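You operate a simulated robot arm through the tools that you are given. There is no shell and no other tool.

You run a simulated robot arm. Do the job below in one go: nothing can be reset, and whatever is moved stays where it is left.

JOB
Strap the soft carton at 120 under the blue and green edge guards.
Fine: Lift each guard along its own top edge till it hangs in line with the slot, before the strap goes round. Carry the strap clip over the carton into the brass slot, let go, press start, then put the clip back in the grey rest. One tight, sound strap. The machine stays on, at rest. Keep hands and goods off strap, slot and clip while it draws. Crush, scorch, knock over or drop nothing.
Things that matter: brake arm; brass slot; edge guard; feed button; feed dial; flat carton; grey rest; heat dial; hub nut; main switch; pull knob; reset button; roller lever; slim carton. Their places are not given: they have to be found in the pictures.

The check looks at the end state, three seconds after you hand in, the way a careful person would. Anything else that was tipped, shoved, dropped, spilled or broken makes it a failure.

ROBOT AND FRAMES
A 6-joint arm with a two-finger parallel gripper, fixed in place. Base frame: the origin is on the floor under the middle of its stand, x ahead of it, y to its left, z up; the work surface is at about z = 700. Lengths are in mm, angles in degrees, forces in N, time in s.
With the tool pointing down near the work surface it reaches from about 240 to 660 mm from the base axis. Its first joint turns from -66.0 to 66.0 degrees. Payload 2.9 kg.
The TCP is the grasp point between the finger pads, 30 mm short of the fingertips. In the tool frame z runs along the fingers and y along their closing line. The gripper opens to 110 mm. The fingers are 20 mm wide and 10 mm thick; the gripper's body (48 by 112 mm) begins 55 mm behind the TCP.
Orientation is that of the tool frame in the base frame, as a unit quaternion [x, y, z, w]. With the fingers straight down and closing along the base's y, the tool's x points along the base's -x, its y along +y and its z along -z.

CONTROLS
- The arm moves only by the tool step_arm. Its argument "moves" is one flat list of numbers, 7 for each row, row after row: the turn, a rotation vector about the tool's x, y, z in units of 6 degrees (1.0 is 6 degrees), then the shift along the tool's x, y, z in units of 25 mm (1.0 is 25 mm), then the gripper command, from -1 (shut) to 1 (fully open), values between in proportion. In form: [ax, ay, az, tx, ty, tz, hand, ax, ay, az, tx, ty, tz, hand, ...]. A call has 1 to 20 rows; each row shifts and turns the commanded pose from where the row before left it, along the tool's axes as they then stand. A call with a number of a shift or a turn outside -1 to 1 is refused whole. Each row takes 0.2 s and may step no farther than 50 mm and 8.6 degrees from the row before; otherwise, or with a gripper value out of range, the whole call is refused. Where a pose cannot be reached the arm comes as near as it can. A force on the tool above 40 N (or 10 N above the force at the start of the call, whichever is more), or a blocked arm, ends the call early, and 0.2 s more pass. The fingers move at their own pace (about 108 mm/s each) and stop on an object; they squeeze with about 35 N. The grip force told is the motor's: it shows also when the fingers shut on nothing. Time passes only in rows, and 0.2 s behind the last, so rows that do not move let the fingers close. The reply holds the time, the measured pose of the TCP, the force on the tool along the base axes, the opening and the grip force, in the units named above and with some noise, with the torque about the TCP (base axes, N m) and any sound that the robot's microphone picked up.
- Cameras (640 x 400 px; columns grow to the right, rows downward): "scene" is fixed at [45.9, 415.8, 1378.5]; the picture's right is [-0.96, -0.29, 0.00], its down [-0.18, 0.58, -0.80] and it looks along [0.23, -0.76, -0.61] (base axes); focal length 316 px, centre (320, 200). "wrist" rides on the gripper at [72, 17, -103] in the tool frame; the picture's right is [-0.23, 0.97, 0.00], its down [-0.76, -0.18, -0.62] and it looks along [-0.61, -0.14, 0.78] (tool axes); focal length 222 px, centre (320, 200).
- capture(camera): a new picture of that camera. It takes no simulated time.
- point_at(camera, pixels): for up to 12 pixels [column, row] of the newest picture of that camera ("zoom" is the newest enlarged one), the place [x, y, z] in the base frame of the surface seen there, good to about 2 mm. It takes no simulated time.
- inspect(camera, box): a new picture of the part [left, top, right, bottom] of that camera's present view, enlarged. It takes no simulated time.
- job_done(): hands the job in; it is judged then, once.

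Leave the gripper open and the arm clear of the work at the hand-in unless told otherwise.

The tools are called as name(argument=value, ...) on one line, values as JSON. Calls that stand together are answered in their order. step_arm: Moves the arm, as the interface text tells. Its arguments: {"type":"object","properties":{"moves":{"type":"array","items":{"type":"number"}}},"required":["moves"]} The other tools are called the same way: capture (camera) takes a picture; point_at (camera, pixels) gives the place of the surface under pixels of a picture; inspect (camera, box) takes an enlarged picture of a part of a camera's view; job_done () hands the job in.

At the start:

```text
clock: 0.0
tool_pos: [441.2, -74.1, 1104.3]
ee_rot: [0.0, 1.0, -0.001, 0.0]
contact_force: [-0.4, -0.8, 0.4]
ft_torque: [-0.01, -0.01, 0.0]
grip_width: 109.7
grip_force: 0.0
```

scene: 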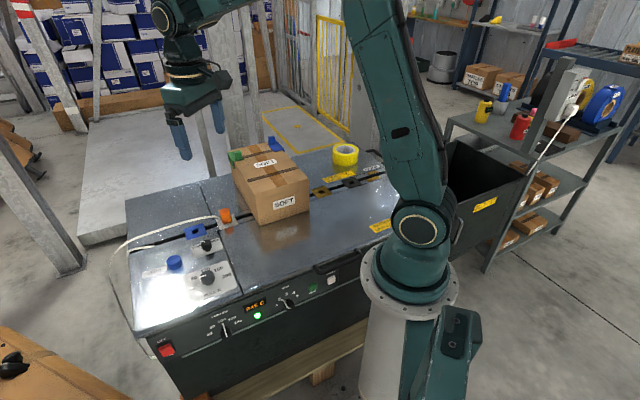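
wrist: 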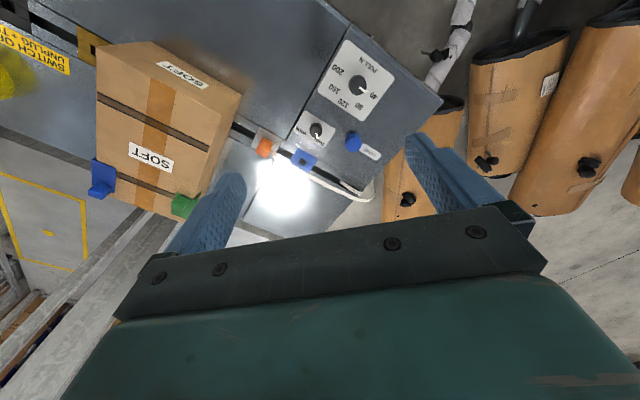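

I see a strapping machine with a soft carton on it, a green guard and a blue guard at its far edge, an orange clip near (225,215) and dials at (207,277). I'll enlarge parts of the scene view first.

inspect(camera="scene", box=[120, 210, 280, 310])

inspect(camera="scene", box=[210, 120, 400, 240])

inspect(camera="scene", box=[130, 260, 370, 400])

inspect(camera="scene", box=[440, 40, 640, 165])

inspect(camera="wrist", box=[240, 20, 420, 230])

inspect(camera="wrist", box=[0, 0, 260, 230])

```text
4.00 times, centred on (200, 260) of scene
```

zoom: 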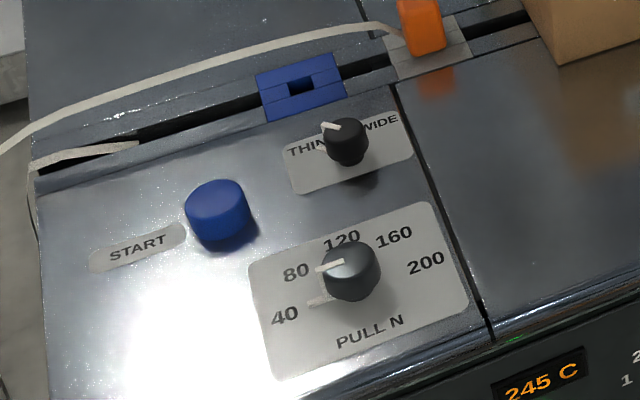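

```text
3.33 times, centred on (305, 180) of scene
```

zoom: 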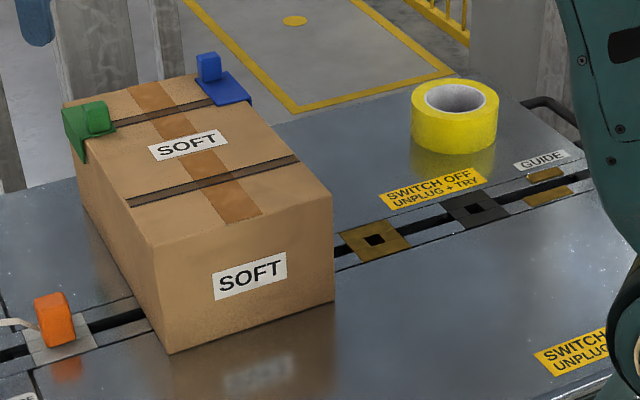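

```text
2.67 times, centred on (250, 330) of scene
```

zoom: 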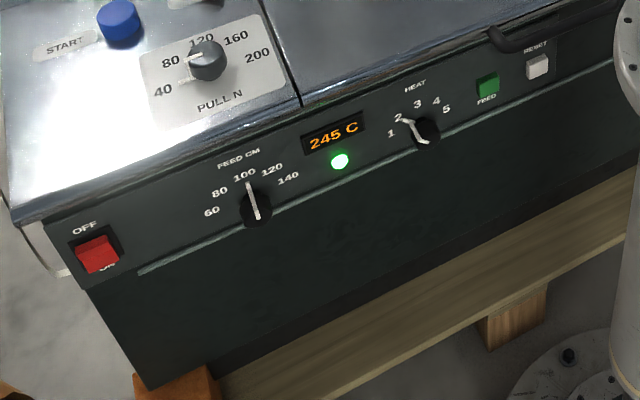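

```text
3.20 times, centred on (540, 102) of scene
```

zoom: 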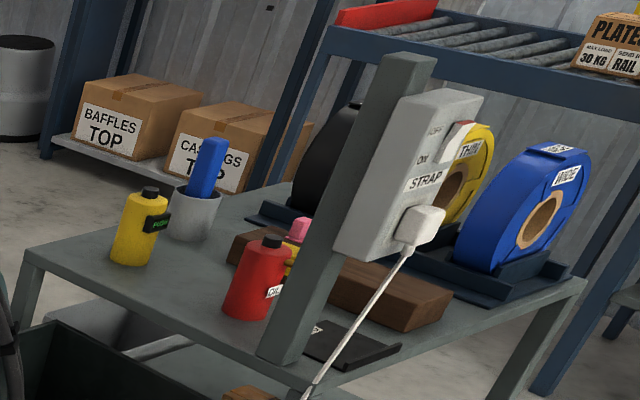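

```text
1.90 times, centred on (330, 125) of wrist
```

zoom: 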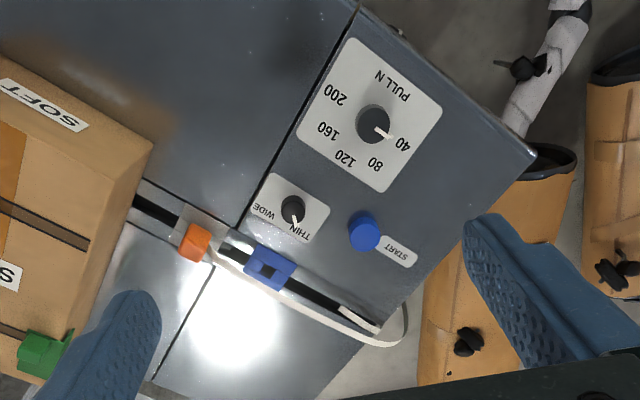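

```text
1.74 times, centred on (130, 115) of wrist
```

zoom: 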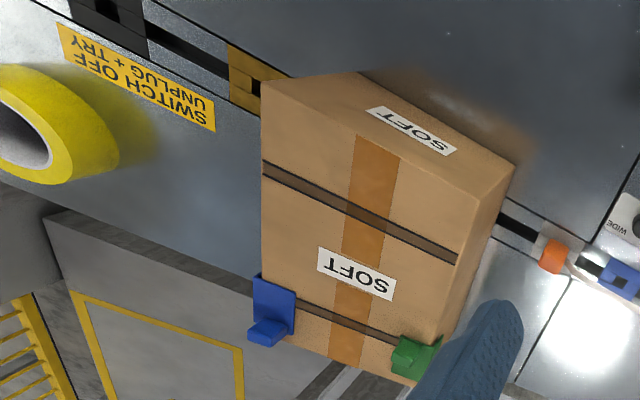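

Before moving, I'll get closer looks at the dials, the slots and the front panel, then the shelf.

inspect(camera="scene", box=[180, 235, 250, 295])

inspect(camera="scene", box=[145, 315, 225, 365])

inspect(camera="scene", box=[200, 290, 280, 350])

inspect(camera="scene", box=[270, 265, 350, 325])

inspect(camera="scene", box=[100, 205, 250, 300])

inspect(camera="scene", box=[300, 150, 400, 220])

inspect(camera="scene", box=[540, 60, 640, 140])

inspect(camera="scene", box=[440, 130, 560, 260])

```text
6.67 times, centred on (215, 265) of scene
```

zoom: 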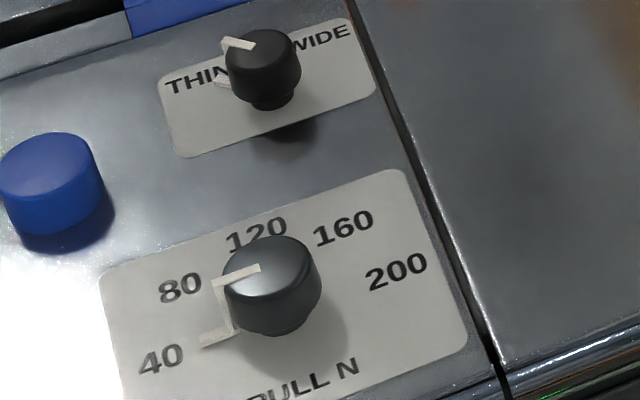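

```text
8.00 times, centred on (185, 340) of scene
```

zoom: 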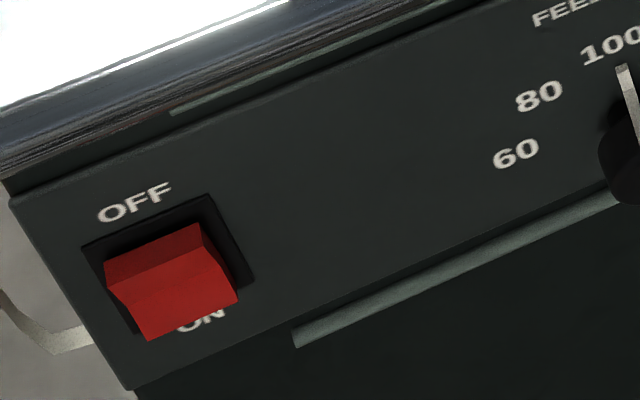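

```text
6.67 times, centred on (240, 320) of scene
```

zoom: 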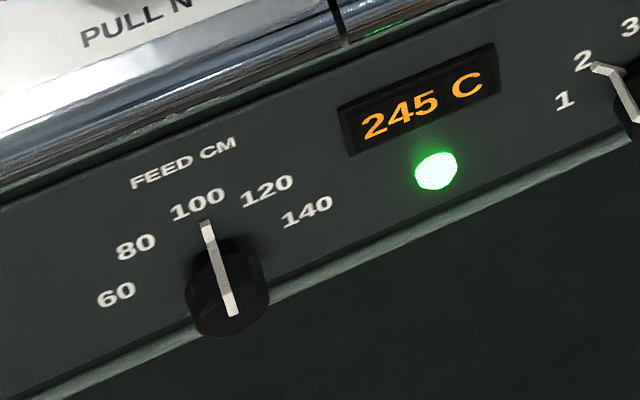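

```text
6.67 times, centred on (310, 295) of scene
```

zoom: 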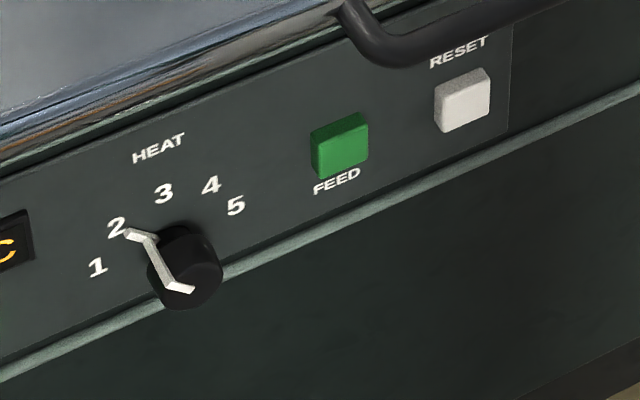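

```text
4.21 times, centred on (175, 252) of scene
```

zoom: 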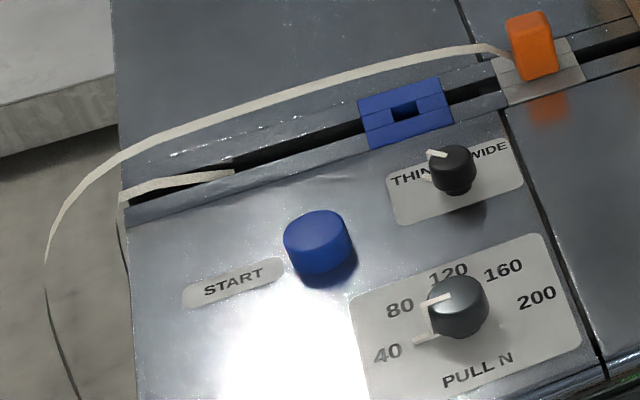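

```text
5.71 times, centred on (350, 185) of scene
```

zoom: 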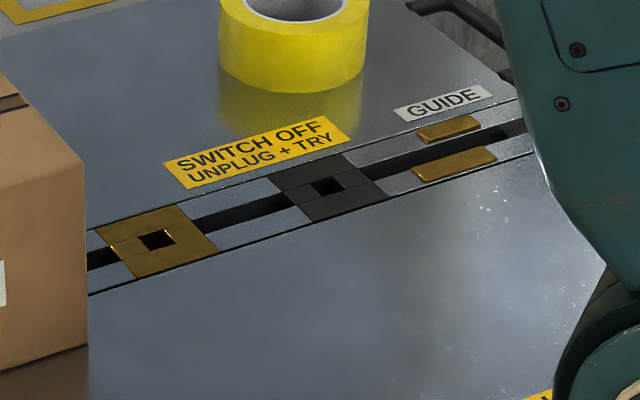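

```text
5.00 times, centred on (590, 100) of scene
```

zoom: 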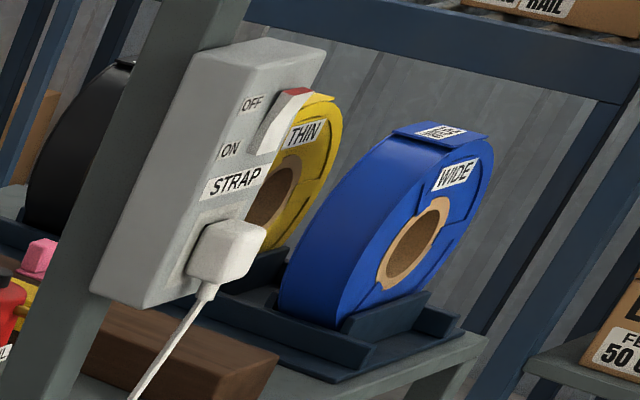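

```text
3.08 times, centred on (500, 195) of scene
```

zoom: 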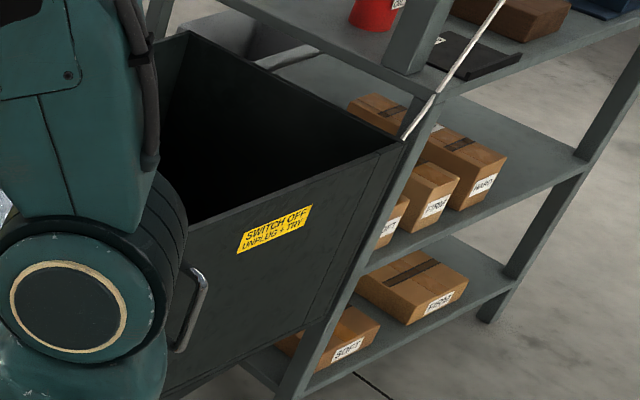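

I'll take fresh pictures and read the places of the main parts: brass slot (322,192), clip (225,215), rest, blue slot (195,231), start (175,262), pull dial (207,277), carton corners and guards.

capture(camera="scene")

capture(camera="wrist")

point_at(camera="scene", pixels=[[322, 192], [351, 183], [225, 212], [222, 222], [195, 231], [175, 262], [207, 240], [207, 270], [250, 318], [285, 302], [330, 281], [165, 349]])

point_at(camera="scene", pixels=[[233, 155], [270, 143], [307, 181], [257, 193], [235, 155], [272, 141], [277, 147], [345, 155], [260, 225], [309, 211], [376, 176], [160, 352]])

point_at(camera="wrist", pixels=[[265, 148], [304, 160], [352, 142], [316, 130], [358, 87], [183, 206], [100, 178], [98, 97], [207, 150], [240, 95], [145, 42], [92, 43]])

```text
taken
```

scene: 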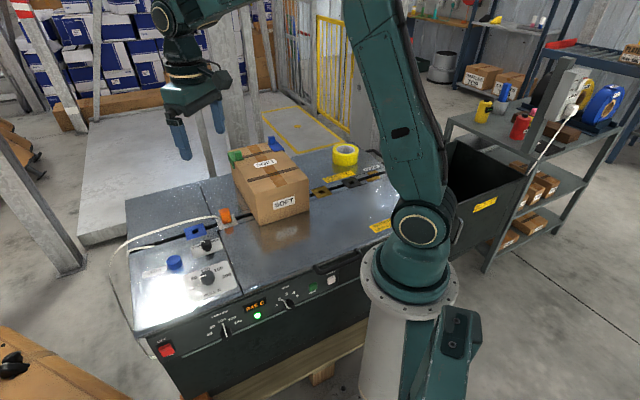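

```text
taken
```

wrist: 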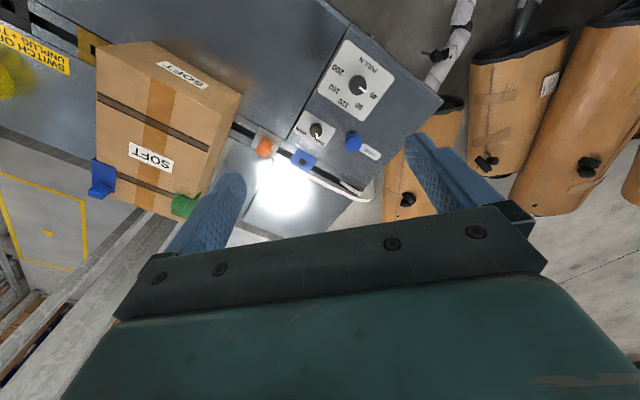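

```text
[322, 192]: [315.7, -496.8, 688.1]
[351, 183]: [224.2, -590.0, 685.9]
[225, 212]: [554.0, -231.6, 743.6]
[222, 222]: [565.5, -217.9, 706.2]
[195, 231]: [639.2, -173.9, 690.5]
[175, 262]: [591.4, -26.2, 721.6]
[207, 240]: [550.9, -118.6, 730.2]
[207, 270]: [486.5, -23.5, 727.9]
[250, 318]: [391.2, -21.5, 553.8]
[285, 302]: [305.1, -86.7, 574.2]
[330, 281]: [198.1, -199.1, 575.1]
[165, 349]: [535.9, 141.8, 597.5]
```

```text
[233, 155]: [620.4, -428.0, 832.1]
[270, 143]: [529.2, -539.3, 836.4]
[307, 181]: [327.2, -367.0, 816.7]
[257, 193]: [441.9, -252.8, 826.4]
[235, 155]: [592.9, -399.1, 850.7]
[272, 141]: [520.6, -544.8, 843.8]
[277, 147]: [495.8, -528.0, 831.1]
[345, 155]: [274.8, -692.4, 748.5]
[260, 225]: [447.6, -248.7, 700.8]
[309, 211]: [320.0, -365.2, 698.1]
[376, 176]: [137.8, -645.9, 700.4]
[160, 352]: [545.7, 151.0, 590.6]
```

```text
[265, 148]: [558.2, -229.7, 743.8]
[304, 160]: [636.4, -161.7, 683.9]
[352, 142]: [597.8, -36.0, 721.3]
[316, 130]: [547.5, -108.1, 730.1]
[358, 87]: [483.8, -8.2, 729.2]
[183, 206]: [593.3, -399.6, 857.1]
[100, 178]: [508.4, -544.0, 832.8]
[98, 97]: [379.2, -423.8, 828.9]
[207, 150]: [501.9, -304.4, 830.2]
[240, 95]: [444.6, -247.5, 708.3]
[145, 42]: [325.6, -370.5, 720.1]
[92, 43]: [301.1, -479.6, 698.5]
```

The machine stands at about 45 degrees in the base frame, with the slot line near x - y = 813. Next I'll locate the bin, the strap ends, the guards' outlines and the shelf.

point_at(camera="scene", pixels=[[480, 165], [455, 150], [525, 180], [520, 120], [585, 95], [600, 105], [130, 250], [112, 250], [150, 247], [340, 160], [355, 185], [372, 173]])

inspect(camera="scene", box=[225, 130, 315, 200])

inspect(camera="wrist", box=[80, 140, 220, 230])

inspect(camera="wrist", box=[290, 30, 410, 170])

inspect(camera="scene", box=[90, 200, 200, 400])

```text
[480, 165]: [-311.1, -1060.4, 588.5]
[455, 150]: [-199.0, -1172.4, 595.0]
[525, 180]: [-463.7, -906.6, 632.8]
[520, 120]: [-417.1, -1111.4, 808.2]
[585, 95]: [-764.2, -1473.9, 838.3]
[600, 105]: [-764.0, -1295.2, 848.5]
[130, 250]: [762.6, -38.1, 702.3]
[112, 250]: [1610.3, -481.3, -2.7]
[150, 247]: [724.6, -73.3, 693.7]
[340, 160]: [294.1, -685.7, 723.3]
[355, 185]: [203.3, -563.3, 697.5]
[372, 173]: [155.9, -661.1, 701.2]
```

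```text
5.71 times, centred on (270, 165) of scene
```

zoom: 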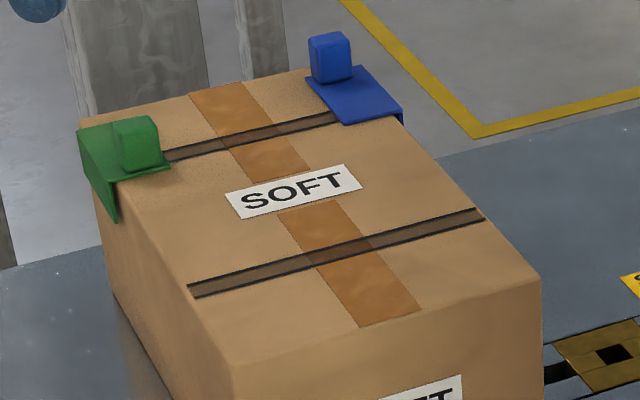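

```text
4.44 times, centred on (150, 185) of wrist
```

zoom: 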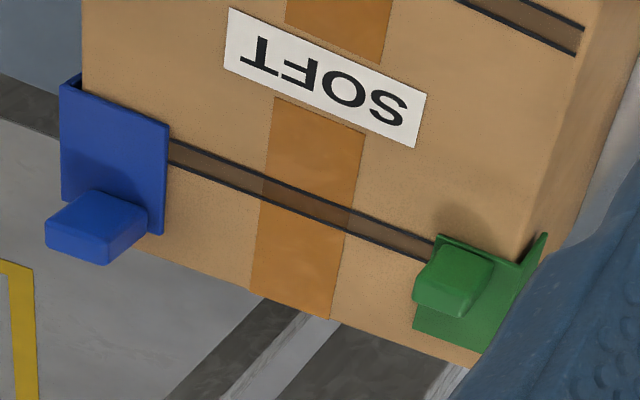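

```text
2.86 times, centred on (350, 100) of wrist
```

zoom: 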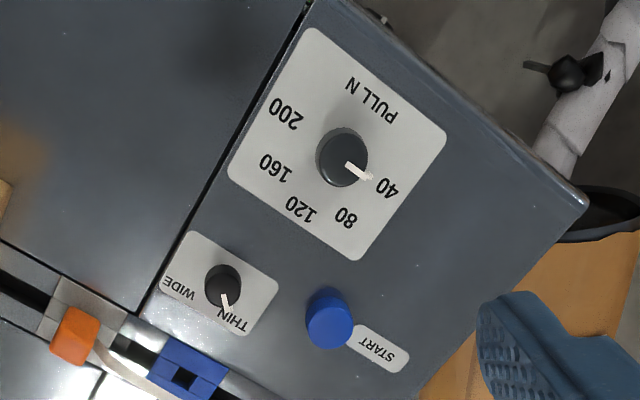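

```text
2.00 times, centred on (145, 300) of scene
```

zoom: 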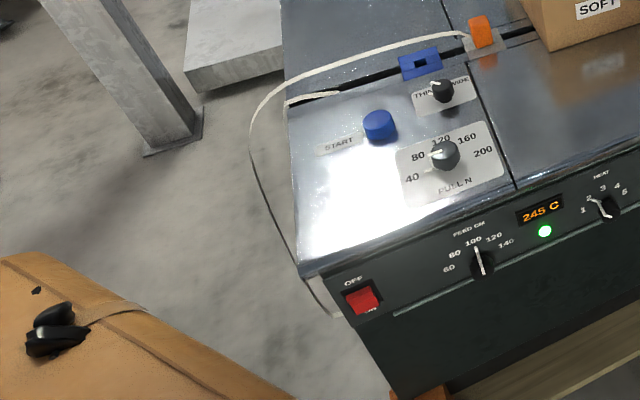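

Now the carton features: the front band's ends at scene (258,181) and (310,168), the rear band, and the guard corners. I'll use the zoom for accuracy.

inspect(camera="scene", box=[225, 130, 315, 200])

point_at(camera="zoom", pixels=[[192, 292], [484, 218], [168, 155], [338, 118], [140, 122], [138, 160], [328, 38], [350, 95], [400, 116], [310, 75], [115, 215], [535, 285]])

point_at(camera="zoom", pixels=[[235, 355], [80, 128], [115, 185], [168, 168], [155, 118], [345, 70], [345, 122], [402, 122], [360, 66], [370, 90], [105, 200], [240, 390]])

```text
5.71 times, centred on (270, 165) of scene
```

zoom: 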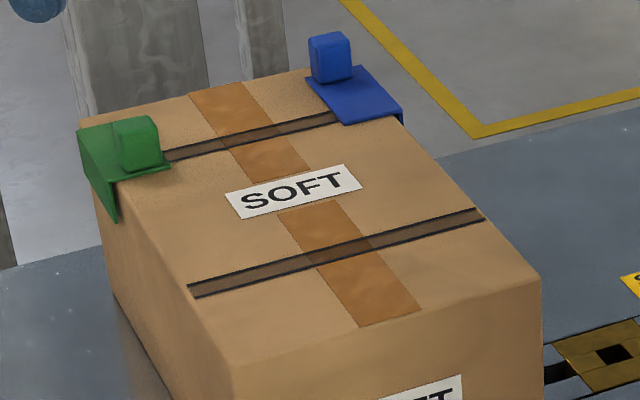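

```text
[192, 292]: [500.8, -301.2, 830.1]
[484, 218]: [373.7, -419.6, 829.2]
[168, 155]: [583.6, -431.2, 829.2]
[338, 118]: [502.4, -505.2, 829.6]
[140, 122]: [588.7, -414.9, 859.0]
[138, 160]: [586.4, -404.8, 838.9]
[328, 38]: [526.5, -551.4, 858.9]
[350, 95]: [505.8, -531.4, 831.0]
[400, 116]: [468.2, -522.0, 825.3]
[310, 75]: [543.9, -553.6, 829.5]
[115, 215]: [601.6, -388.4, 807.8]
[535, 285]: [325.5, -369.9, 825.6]
```

```text
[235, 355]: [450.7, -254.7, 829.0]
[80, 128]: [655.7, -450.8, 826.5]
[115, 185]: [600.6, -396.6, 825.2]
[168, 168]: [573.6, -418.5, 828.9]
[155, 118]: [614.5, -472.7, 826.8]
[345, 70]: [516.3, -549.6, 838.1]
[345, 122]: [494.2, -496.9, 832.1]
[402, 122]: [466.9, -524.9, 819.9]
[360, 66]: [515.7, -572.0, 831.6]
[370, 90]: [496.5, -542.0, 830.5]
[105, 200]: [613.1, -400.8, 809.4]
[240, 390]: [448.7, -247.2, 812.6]
```

I read the pull dial as pointing near 40, the width knob as THIN, 245 C with the lamp green, feed 100 and the main switch on. I'll bring the wrist camera down over the control plate, clear of everything, to read the dials properly.

step_arm(moves=[0, 0, 0, 0, 0.28, 0.9, 1, 0, 0, 0, 0, 0.28, 0.9, 1, 0, 0, 0, 0, 0.28, 0.9, 1, 0, 0, 0, 0, 0.28, 0.9, 1, 0, 0, 0, 0, 0.28, 0.9, 1, 0, 0, 0, 0, 0.28, 0.9, 1, 0, 0, 0, 0, 0.28, 0.9, 1, 0, 0, 0, 0, 0.28, 0.9, 1, 0, 0, 0, 0, 0.28, 0.9, 1])

capture(camera="wrist")

```text
clock: 2.0
tool_pos: [440.3, -14.4, 901.0]
ee_rot: [0.0, 1.0, 0.0, 0.0]
contact_force: [0.9, -1.5, -0.3]
ft_torque: [-0.03, 0.0, -0.03]
grip_width: 110.2
grip_force: 0.0
```

```text
taken
```

wrist: 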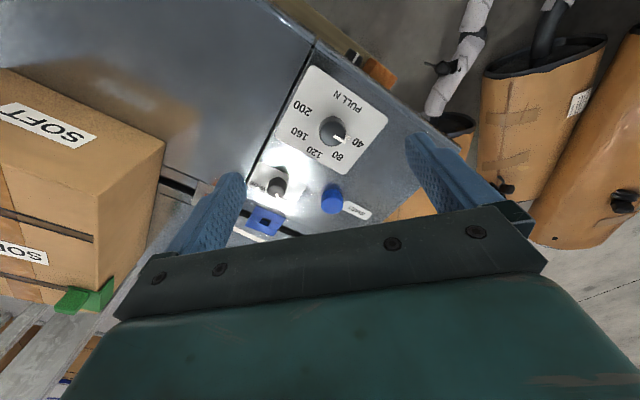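

The dial plate is at wrist (333,120). I'll enlarge it and read the places of the knob and the numbers.

inspect(camera="wrist", box=[280, 60, 400, 170])

inspect(camera="wrist", box=[180, 150, 320, 250])

point_at(camera="wrist", pixels=[[333, 131], [345, 140], [358, 143], [338, 156], [316, 152], [300, 132], [303, 107], [315, 66], [388, 118], [355, 175], [288, 140], [329, 196]])

```text
3.64 times, centred on (340, 115) of wrist
```

zoom: 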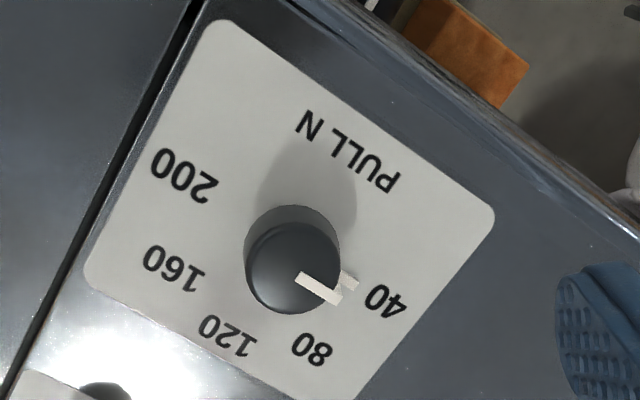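

```text
4.00 times, centred on (250, 200) of wrist
```

zoom: 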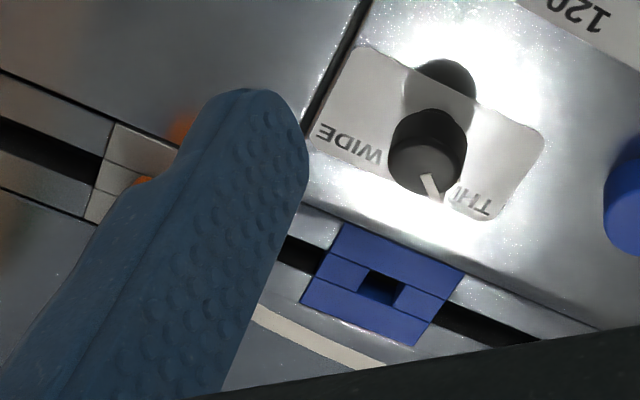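

```text
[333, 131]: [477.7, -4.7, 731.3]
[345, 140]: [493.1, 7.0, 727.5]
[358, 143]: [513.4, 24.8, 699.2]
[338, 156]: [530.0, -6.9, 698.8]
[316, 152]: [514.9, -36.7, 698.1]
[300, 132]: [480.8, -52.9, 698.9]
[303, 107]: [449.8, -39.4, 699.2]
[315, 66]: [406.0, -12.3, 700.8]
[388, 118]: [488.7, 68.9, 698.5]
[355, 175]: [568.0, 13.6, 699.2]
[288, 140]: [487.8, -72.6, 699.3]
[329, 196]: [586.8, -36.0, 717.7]
```

The numbers sit 45 degrees apart around the knob. I need the pointer's direction, so I'll read points along the pointer in a new enlargement.

inspect(camera="wrist", box=[310, 110, 370, 155])

point_at(camera="zoom", pixels=[[240, 190], [300, 205], [350, 240], [380, 265], [395, 240], [410, 215], [180, 200], [250, 110], [330, 160], [240, 270], [160, 150], [150, 250]])

```text
8.89 times, centred on (340, 132) of wrist
```

zoom: 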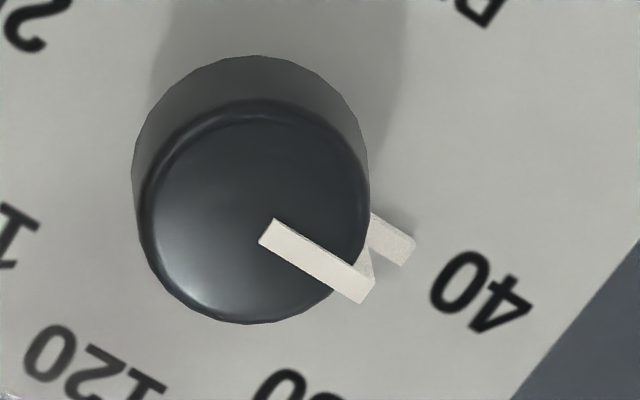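

```text
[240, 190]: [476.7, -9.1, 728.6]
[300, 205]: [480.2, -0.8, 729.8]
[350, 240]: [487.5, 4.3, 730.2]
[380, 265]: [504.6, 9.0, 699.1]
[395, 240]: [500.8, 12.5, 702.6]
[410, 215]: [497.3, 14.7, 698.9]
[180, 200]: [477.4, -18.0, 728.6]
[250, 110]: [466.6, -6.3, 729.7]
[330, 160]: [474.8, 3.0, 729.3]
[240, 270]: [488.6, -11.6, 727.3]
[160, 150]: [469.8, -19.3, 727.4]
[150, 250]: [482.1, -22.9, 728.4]
```

The pointer is at 40, and the knob is about 34 mm across, centred near (480,-7.5) with its top at 729. To reach 120 it has to turn 90 degrees clockwise seen from above. I'll move over it, turn the tool 45 degrees the other way and half close the hand.

step_arm(moves=[0, 0, 0, -0.32, 0.055, 0.8, 0.3, 0, 0, 0, -0.32, 0.055, 0.8, 0.3, 0, 0, 0, -0.32, 0.055, 0.8, 0.3, 0, 0, 0, -0.32, 0.055, 0.8, 0.3, 0, 0, 0, -0.32, 0.055, 0.8, 0.3, 0, 0, -1, 0, 0, 0, 0.3, 0, 0, -1, 0, 0, 0, 0.3, 0, 0, -1, 0, 0, 0, 0.3, 0, 0, -1, 0, 0, 0, 0.3, 0, 0, -1, 0, 0, 0, 0.3, 0, 0, -1, 0, 0, 0, 0.3, 0, 0, -1, 0, 0, 0, 0.3, 0, 0, -0.5, 0, 0, 0, 0.3])

capture(camera="wrist")

capture(camera="scene")

```text
clock: 4.8
tool_pos: [481.5, -5.8, 801.9]
ee_rot: [-0.384, 0.923, -0.001, 0.001]
contact_force: [-0.5, 0.5, 0.6]
ft_torque: [0.0, 0.0, -0.03]
grip_width: 71.3
grip_force: 0.0
```

```text
taken
```

wrist: 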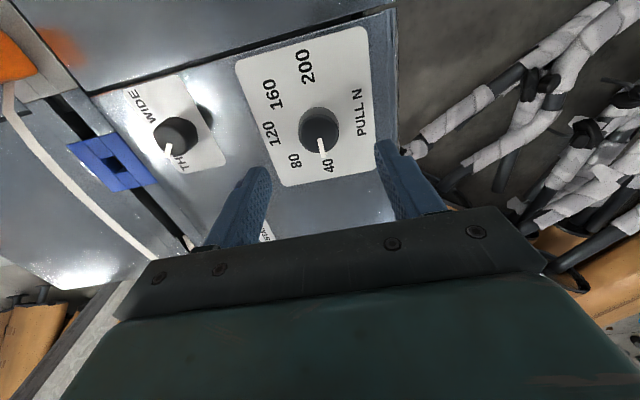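

```text
taken
```

scene: 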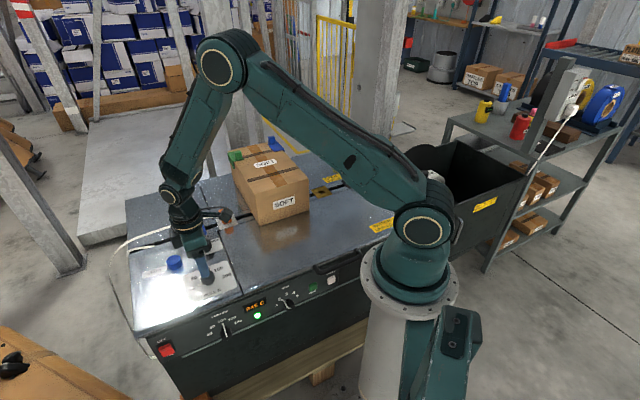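

The tool is aligned above the knob. I'll enlarge to check the knob's centre against the TCP before going down.

inspect(camera="wrist", box=[280, 90, 360, 170])

point_at(camera="wrist", pixels=[[300, 133], [339, 131], [319, 150], [319, 115], [319, 132], [322, 155], [327, 167], [293, 158]])

```text
5.00 times, centred on (320, 130) of wrist
```

zoom: 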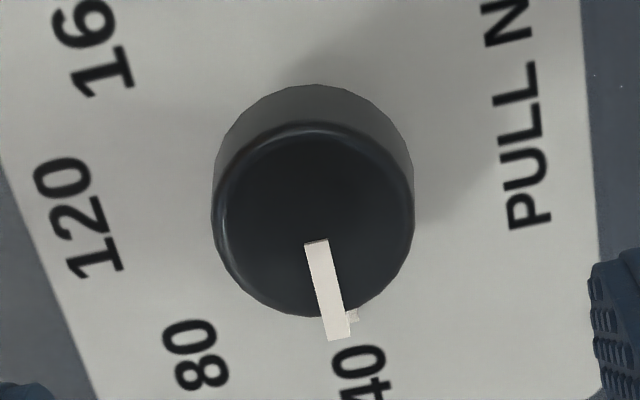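

```text
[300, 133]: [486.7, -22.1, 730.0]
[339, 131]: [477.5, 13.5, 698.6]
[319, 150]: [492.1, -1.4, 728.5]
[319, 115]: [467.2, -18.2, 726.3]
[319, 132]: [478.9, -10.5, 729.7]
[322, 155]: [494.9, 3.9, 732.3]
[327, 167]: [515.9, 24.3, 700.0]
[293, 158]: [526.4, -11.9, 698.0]
```

The knob centre reads about (480,-8.4), so I'll correct by 3 mm, go down to TCP z 734 and then close on the knob.

step_arm(moves=[0, 0, 0, 0.116, -0.03, 0.5, 0.3, 0, 0, 0, 0, 0, 0.8, 0.3, 0, 0, 0, 0, 0, 0.7, 0.3, 0, 0, 0, 0, 0, 0.7, 0.3, 0, 0, 0, 0, 0, 0, 0.3])

step_arm(moves=[0, 0, 0, 0, 0, 0, -0.6, 0, 0, 0, 0, 0, 0, -0.6, 0, 0, 0, 0, 0, 0, -0.6])

capture(camera="wrist")

```text
clock: 6.0
tool_pos: [479.2, -7.4, 733.3]
ee_rot: [-0.382, 0.924, 0.0, 0.001]
contact_force: [-1.0, -0.4, 0.2]
ft_torque: [-0.01, 0.0, 0.0]
grip_width: 71.7
grip_force: 0.1
```

```text
clock: 6.8
tool_pos: [479.9, -8.4, 733.1]
ee_rot: [-0.382, 0.924, -0.001, 0.0]
contact_force: [4.2, -3.6, -5.2]
ft_torque: [0.38, 0.4, -0.03]
grip_width: 35.8
grip_force: 45.3
```

```text
taken
```

wrist: 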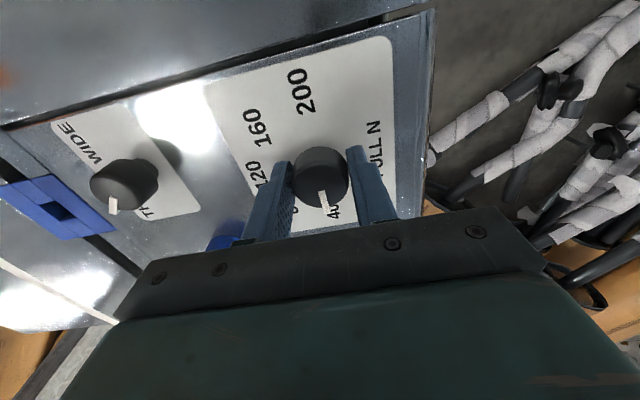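

The knob is gripped at 35.8 mm. I'll turn it 45 degrees clockwise first and look at it.

step_arm(moves=[0, 0, 0.75, 0, 0, 0, -0.6, 0, 0, 0.75, 0, 0, 0, -0.6, 0, 0, 0.75, 0, 0, 0, -0.6, 0, 0, 0.75, 0, 0, 0, -0.6, 0, 0, 0.75, 0, 0, 0, -0.6, 0, 0, 0.75, 0, 0, 0, -0.6, 0, 0, 0.75, 0, 0, 0, -0.6, 0, 0, 0.75, 0, 0, 0, -0.6, 0, 0, 0.75, 0, 0, 0, -0.6, 0, 0, 0.75, 0, 0, 0, -0.6])

capture(camera="wrist")

```text
clock: 9.0
tool_pos: [479.9, -6.0, 734.6]
ee_rot: [-0.001, 1.0, 0.0, -0.001]
contact_force: [5.9, 6.2, -32.2]
ft_torque: [-0.54, 0.5, 0.03]
grip_width: 35.5
grip_force: 45.0
```

```text
taken
```

wrist: 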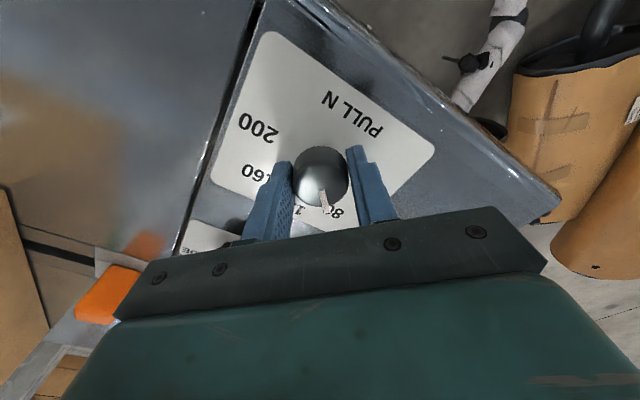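

The pointer turned along to about 80. There is a 32 N pull along z, so I'll ease the tool down slightly and continue the turn to 120.

step_arm(moves=[0, 0, 0, 0, 0, 0.06, -0.6])

```text
clock: 9.4
tool_pos: [479.7, -7.9, 733.7]
ee_rot: [0.001, 1.0, 0.001, -0.001]
contact_force: [-6.4, 5.5, -9.6]
ft_torque: [-0.45, -0.01, 0.0]
grip_width: 35.9
grip_force: 45.4
```

step_arm(moves=[0, 0, 0.75, 0, 0, 0, -0.6, 0, 0, 0.75, 0, 0, 0, -0.6, 0, 0, 0.75, 0, 0, 0, -0.6, 0, 0, 0.75, 0, 0, 0, -0.6, 0, 0, 0.75, 0, 0, 0, -0.6, 0, 0, 0.75, 0, 0, 0, -0.6, 0, 0, 0.75, 0, 0, 0, -0.6, 0, 0, 0.75, 0, 0, 0, -0.6, 0, 0, 0.75, 0, 0, 0, -0.6, 0, 0, 0.75, 0, 0, 0, -0.6])

capture(camera="wrist")

inspect(camera="wrist", box=[270, 130, 370, 230])

```text
clock: 11.6
tool_pos: [480.0, -5.5, 733.7]
ee_rot: [0.382, 0.924, 0.002, -0.001]
contact_force: [-13.2, 21.2, 25.9]
ft_torque: [-0.4, 0.37, -0.01]
grip_width: 35.9
grip_force: 45.4
```

```text
taken
```

wrist: 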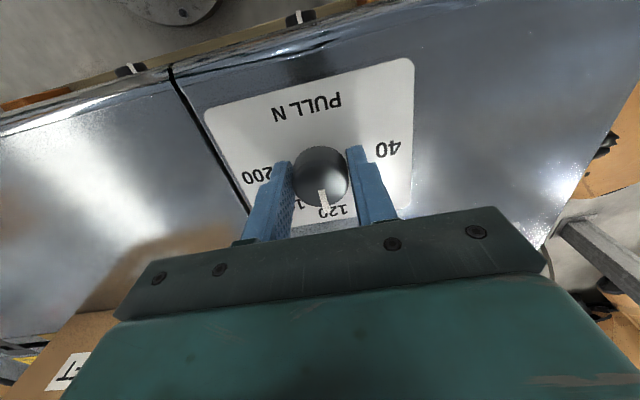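

```text
4.00 times, centred on (320, 180) of wrist
```

zoom: 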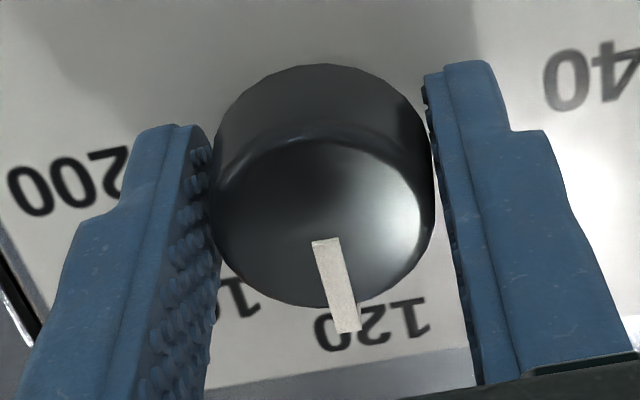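

The pointer now sits against 120 just as it did against 40. I'll open the hand, rise straight up and check the reading.

step_arm(moves=[0, 0, 0, 0, 0, 0, 0.3, 0, 0, 0, 0, 0, 0, 0.3, 0, 0, 0, 0, 0, -0.8, 0.3, 0, 0, 0, 0, 0, -1, 0.3, 0, 0, 0, 0, 0, -1, 0.3, 0, 0, 0, 0, 0, -1, 0.3, 0, 0, 0, 0, 0, -1, 0.3])

capture(camera="wrist")

inspect(camera="wrist", box=[270, 70, 390, 180])

```text
clock: 13.2
tool_pos: [479.5, -6.9, 852.9]
ee_rot: [0.382, 0.924, 0.0, -0.001]
contact_force: [1.2, -0.3, 0.1]
ft_torque: [0.0, 0.01, -0.01]
grip_width: 71.3
grip_force: 0.1
```

```text
taken
```

wrist: 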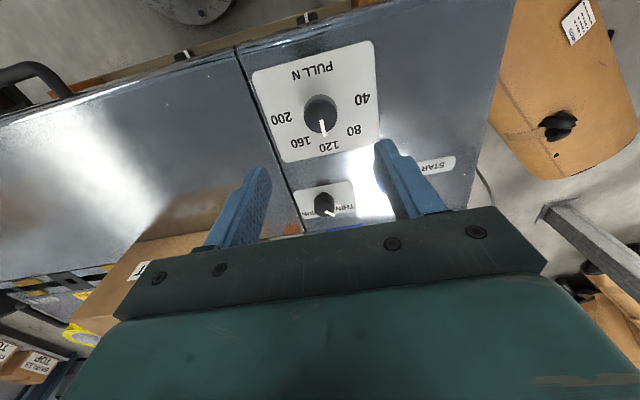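

```text
3.64 times, centred on (330, 125) of wrist
```

zoom: 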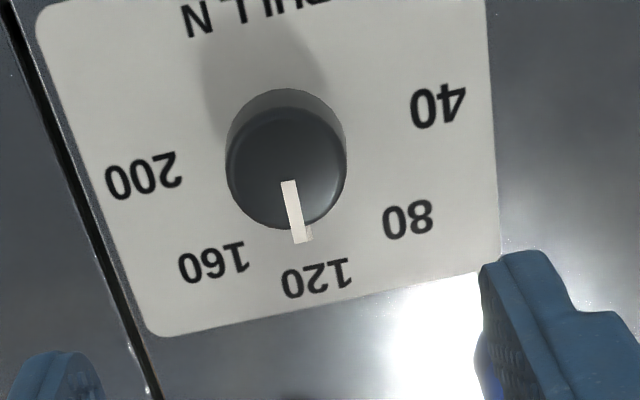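

The pull dial reads 120. Now I'll look into the dark bin at scene (455,165), where something pale showed, and at the strap near the machine's left end.

capture(camera="scene")

inspect(camera="scene", box=[390, 130, 540, 260])

inspect(camera="scene", box=[120, 205, 240, 265])

inspect(camera="scene", box=[0, 300, 130, 400])

inspect(camera="scene", box=[480, 60, 590, 150])

```text
taken
```

scene: 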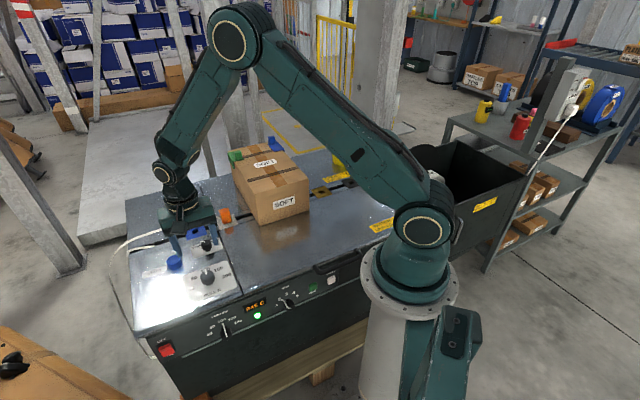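

```text
3.08 times, centred on (465, 195) of scene
```

zoom: 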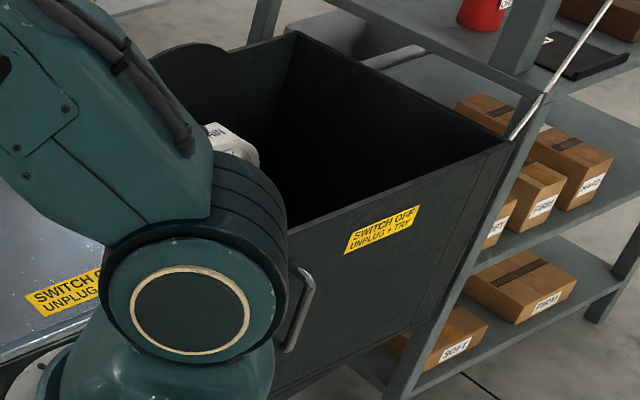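

```text
5.33 times, centred on (180, 235) of scene
```

zoom: 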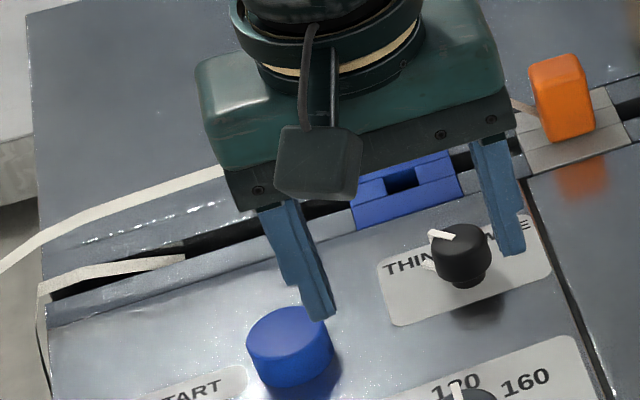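

```text
4.00 times, centred on (65, 350) of scene
```

zoom: 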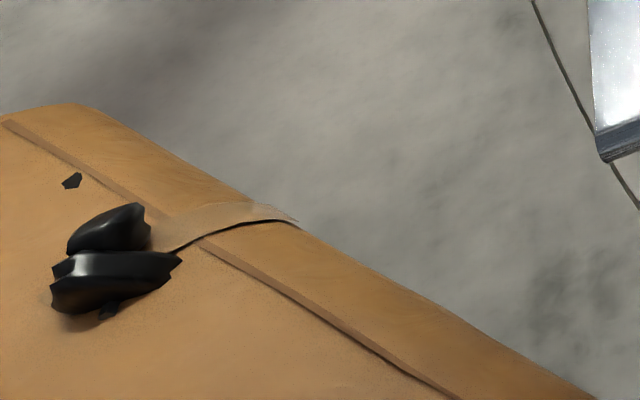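

```text
4.44 times, centred on (535, 105) of scene
```

zoom: 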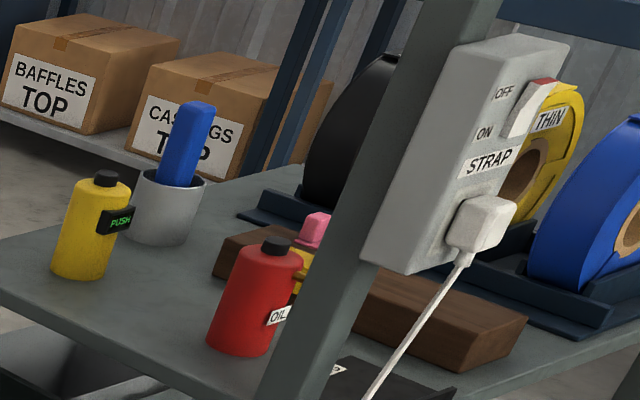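

Something with a white label ending in "AIN" sits in the bay near scene (436,175). I'll enlarge it and get its place.

inspect(camera="scene", box=[405, 135, 475, 200])

point_at(camera="scene", pixels=[[436, 176], [420, 150], [440, 150], [430, 145], [443, 182], [470, 145]])

```text
6.15 times, centred on (440, 168) of scene
```

zoom: 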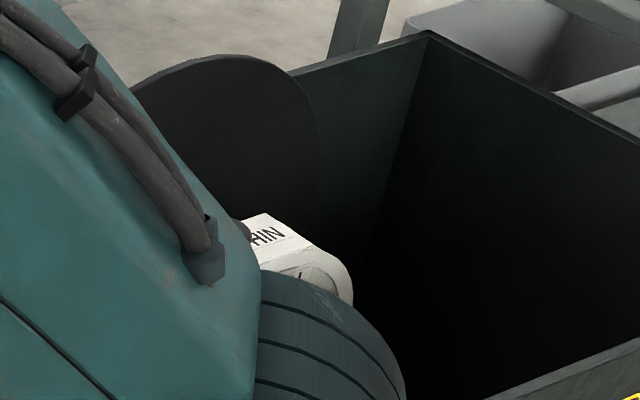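

```text
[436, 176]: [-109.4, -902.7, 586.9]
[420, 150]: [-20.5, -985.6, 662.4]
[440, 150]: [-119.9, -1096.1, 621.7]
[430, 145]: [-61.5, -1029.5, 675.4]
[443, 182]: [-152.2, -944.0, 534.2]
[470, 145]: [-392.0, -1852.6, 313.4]
```

The loaded strap is labelled THIN, which matches the knob. Next I'll raise the arm and look at both guards from above the carton.

step_arm(moves=[0, 0, 0, 0, 0, -0.8, 1, 0, 0, 0, 0, 0, -0.8, 1, 0, 0, 0, 0, 0, -0.8, 1, 0, 0, 0, 0, 0, -0.8, 1, 0, 0, 0, -0.935, -0.778, 0, 1, 0, 0, 0, -0.935, -0.778, 0, 1, 0, 0, 0, -0.935, -0.778, 0, 1, 0, 0, 0, -0.935, -0.778, 0, 1, 0, 0, 0, -0.935, -0.778, 0, 1, 0, 0, 0, -0.935, -0.778, 0, 1, 0, 0, 0, -0.935, -0.778, 0, 1, 0, 0, 0, -0.935, -0.778, 0, 1, 0, 0, 0, -0.935, -0.778, 0, 1, 0, 0, 0, -0.935, -0.778, 0, 1])

capture(camera="wrist")

```text
clock: 16.2
tool_pos: [506.3, -310.3, 931.1]
ee_rot: [0.383, 0.924, 0.0, 0.0]
contact_force: [-1.0, -0.4, 0.0]
ft_torque: [0.0, -0.02, -0.04]
grip_width: 110.1
grip_force: 0.1
```

```text
taken
```

wrist: 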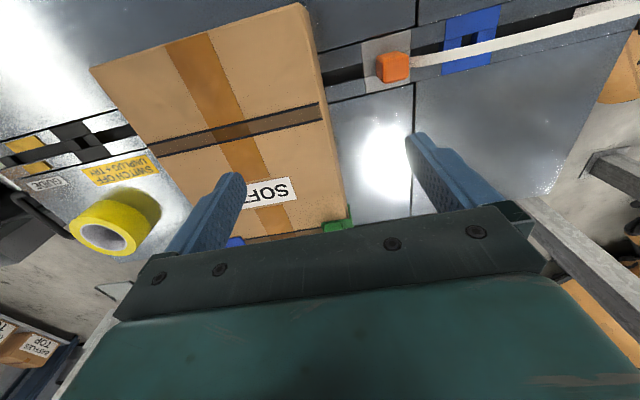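

The clip, rest and blue slot are clear at (393,66); the guards are partly hidden. I'll record the clip and slot places from here, then rise for a view of the guards.

inspect(camera="wrist", box=[330, 20, 490, 120])

point_at(camera="zoom", pixels=[[190, 170], [250, 135], [310, 125], [300, 200], [200, 230], [260, 180], [130, 110], [120, 250], [320, 90], [340, 230], [540, 140], [350, 165]])

step_arm(moves=[0, 0, 0, -0.2, 0, -1, 1, 0, 0, 0, -0.2, 0, -1, 1, 0, 0, 0, -0.2, 0, -1, 1, 0, 0, 0, -0.2, 0, -1, 1, 0, 0, 0, -0.2, 0, -1, 1])

capture(camera="wrist")

```text
4.00 times, centred on (410, 70) of wrist
```

zoom: 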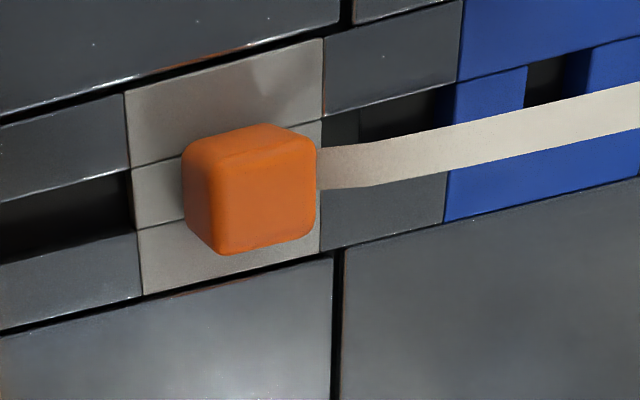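

```text
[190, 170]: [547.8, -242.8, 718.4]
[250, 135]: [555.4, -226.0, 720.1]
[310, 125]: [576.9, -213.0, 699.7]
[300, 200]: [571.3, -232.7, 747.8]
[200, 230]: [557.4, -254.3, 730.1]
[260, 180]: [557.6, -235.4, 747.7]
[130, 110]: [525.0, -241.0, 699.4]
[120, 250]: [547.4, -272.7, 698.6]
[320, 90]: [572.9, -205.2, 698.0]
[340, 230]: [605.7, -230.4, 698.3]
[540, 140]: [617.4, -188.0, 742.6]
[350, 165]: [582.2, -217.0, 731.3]
```

```text
clock: 17.4
tool_pos: [525.4, -327.8, 1059.7]
ee_rot: [0.383, 0.924, 0.0, -0.001]
contact_force: [-0.1, -0.3, -0.4]
ft_torque: [-0.02, 0.02, -0.01]
grip_width: 109.8
grip_force: 0.0
```

```text
taken
```

wrist: 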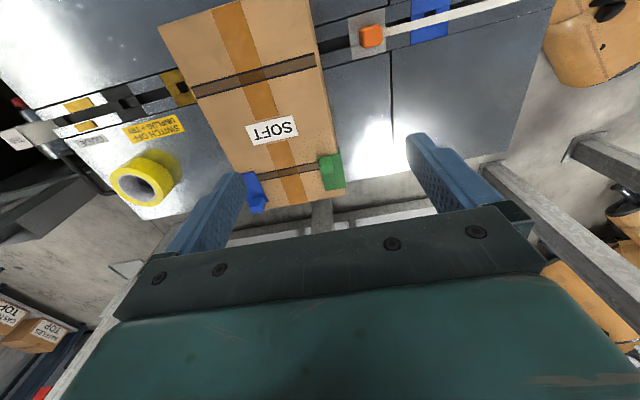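

Now both guards are visible: green at (330,172), blue at (254,190). I'll enlarge each.

inspect(camera="wrist", box=[230, 130, 360, 220])

point_at(camera="zoom", pixels=[[80, 190], [135, 220], [100, 275], [55, 205], [65, 255], [475, 120], [440, 145], [475, 190], [535, 120], [550, 230], [500, 260], [515, 190]])

```text
4.44 times, centred on (295, 175) of wrist
```

zoom: 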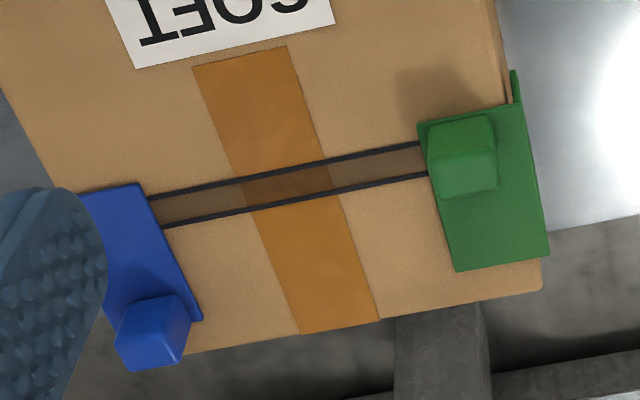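

```text
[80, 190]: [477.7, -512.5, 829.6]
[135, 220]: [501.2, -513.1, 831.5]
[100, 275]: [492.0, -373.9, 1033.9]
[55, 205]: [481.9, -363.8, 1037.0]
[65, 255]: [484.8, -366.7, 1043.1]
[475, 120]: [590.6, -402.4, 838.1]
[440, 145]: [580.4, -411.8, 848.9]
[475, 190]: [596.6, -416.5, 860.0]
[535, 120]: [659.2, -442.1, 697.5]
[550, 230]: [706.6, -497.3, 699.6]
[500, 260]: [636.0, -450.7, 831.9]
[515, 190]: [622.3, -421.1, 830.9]
```

The handle sits near the front end of the green plate and at the rear end of the blue plate, so I'll judge by plate ends. Reading the plate corners and handle corners now.

point_at(camera="zoom", pixels=[[422, 130], [459, 266], [543, 252], [508, 110], [512, 80], [430, 150], [490, 118], [495, 185], [435, 195], [495, 155], [465, 160], [440, 240]])

point_at(camera="zoom", pixels=[[137, 188], [196, 316], [85, 196], [120, 320], [180, 298], [188, 325], [170, 355], [130, 362], [120, 340], [150, 320], [535, 285], [45, 178]])

```text
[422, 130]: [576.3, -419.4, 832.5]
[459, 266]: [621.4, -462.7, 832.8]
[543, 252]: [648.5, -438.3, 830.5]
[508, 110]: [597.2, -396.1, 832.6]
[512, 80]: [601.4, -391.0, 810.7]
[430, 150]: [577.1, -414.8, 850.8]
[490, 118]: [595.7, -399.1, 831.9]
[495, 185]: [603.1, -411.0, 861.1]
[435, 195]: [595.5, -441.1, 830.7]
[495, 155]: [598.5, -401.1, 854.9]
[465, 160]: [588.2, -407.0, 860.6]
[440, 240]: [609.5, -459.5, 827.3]
```

```text
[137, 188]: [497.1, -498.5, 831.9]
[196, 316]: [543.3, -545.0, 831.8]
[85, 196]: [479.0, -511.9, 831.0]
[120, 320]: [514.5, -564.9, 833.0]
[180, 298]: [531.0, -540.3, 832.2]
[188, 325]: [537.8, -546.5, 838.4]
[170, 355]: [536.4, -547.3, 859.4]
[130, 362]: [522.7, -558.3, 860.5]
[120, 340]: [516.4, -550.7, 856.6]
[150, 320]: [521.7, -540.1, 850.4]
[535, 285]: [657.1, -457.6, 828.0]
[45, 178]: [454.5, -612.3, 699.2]
```

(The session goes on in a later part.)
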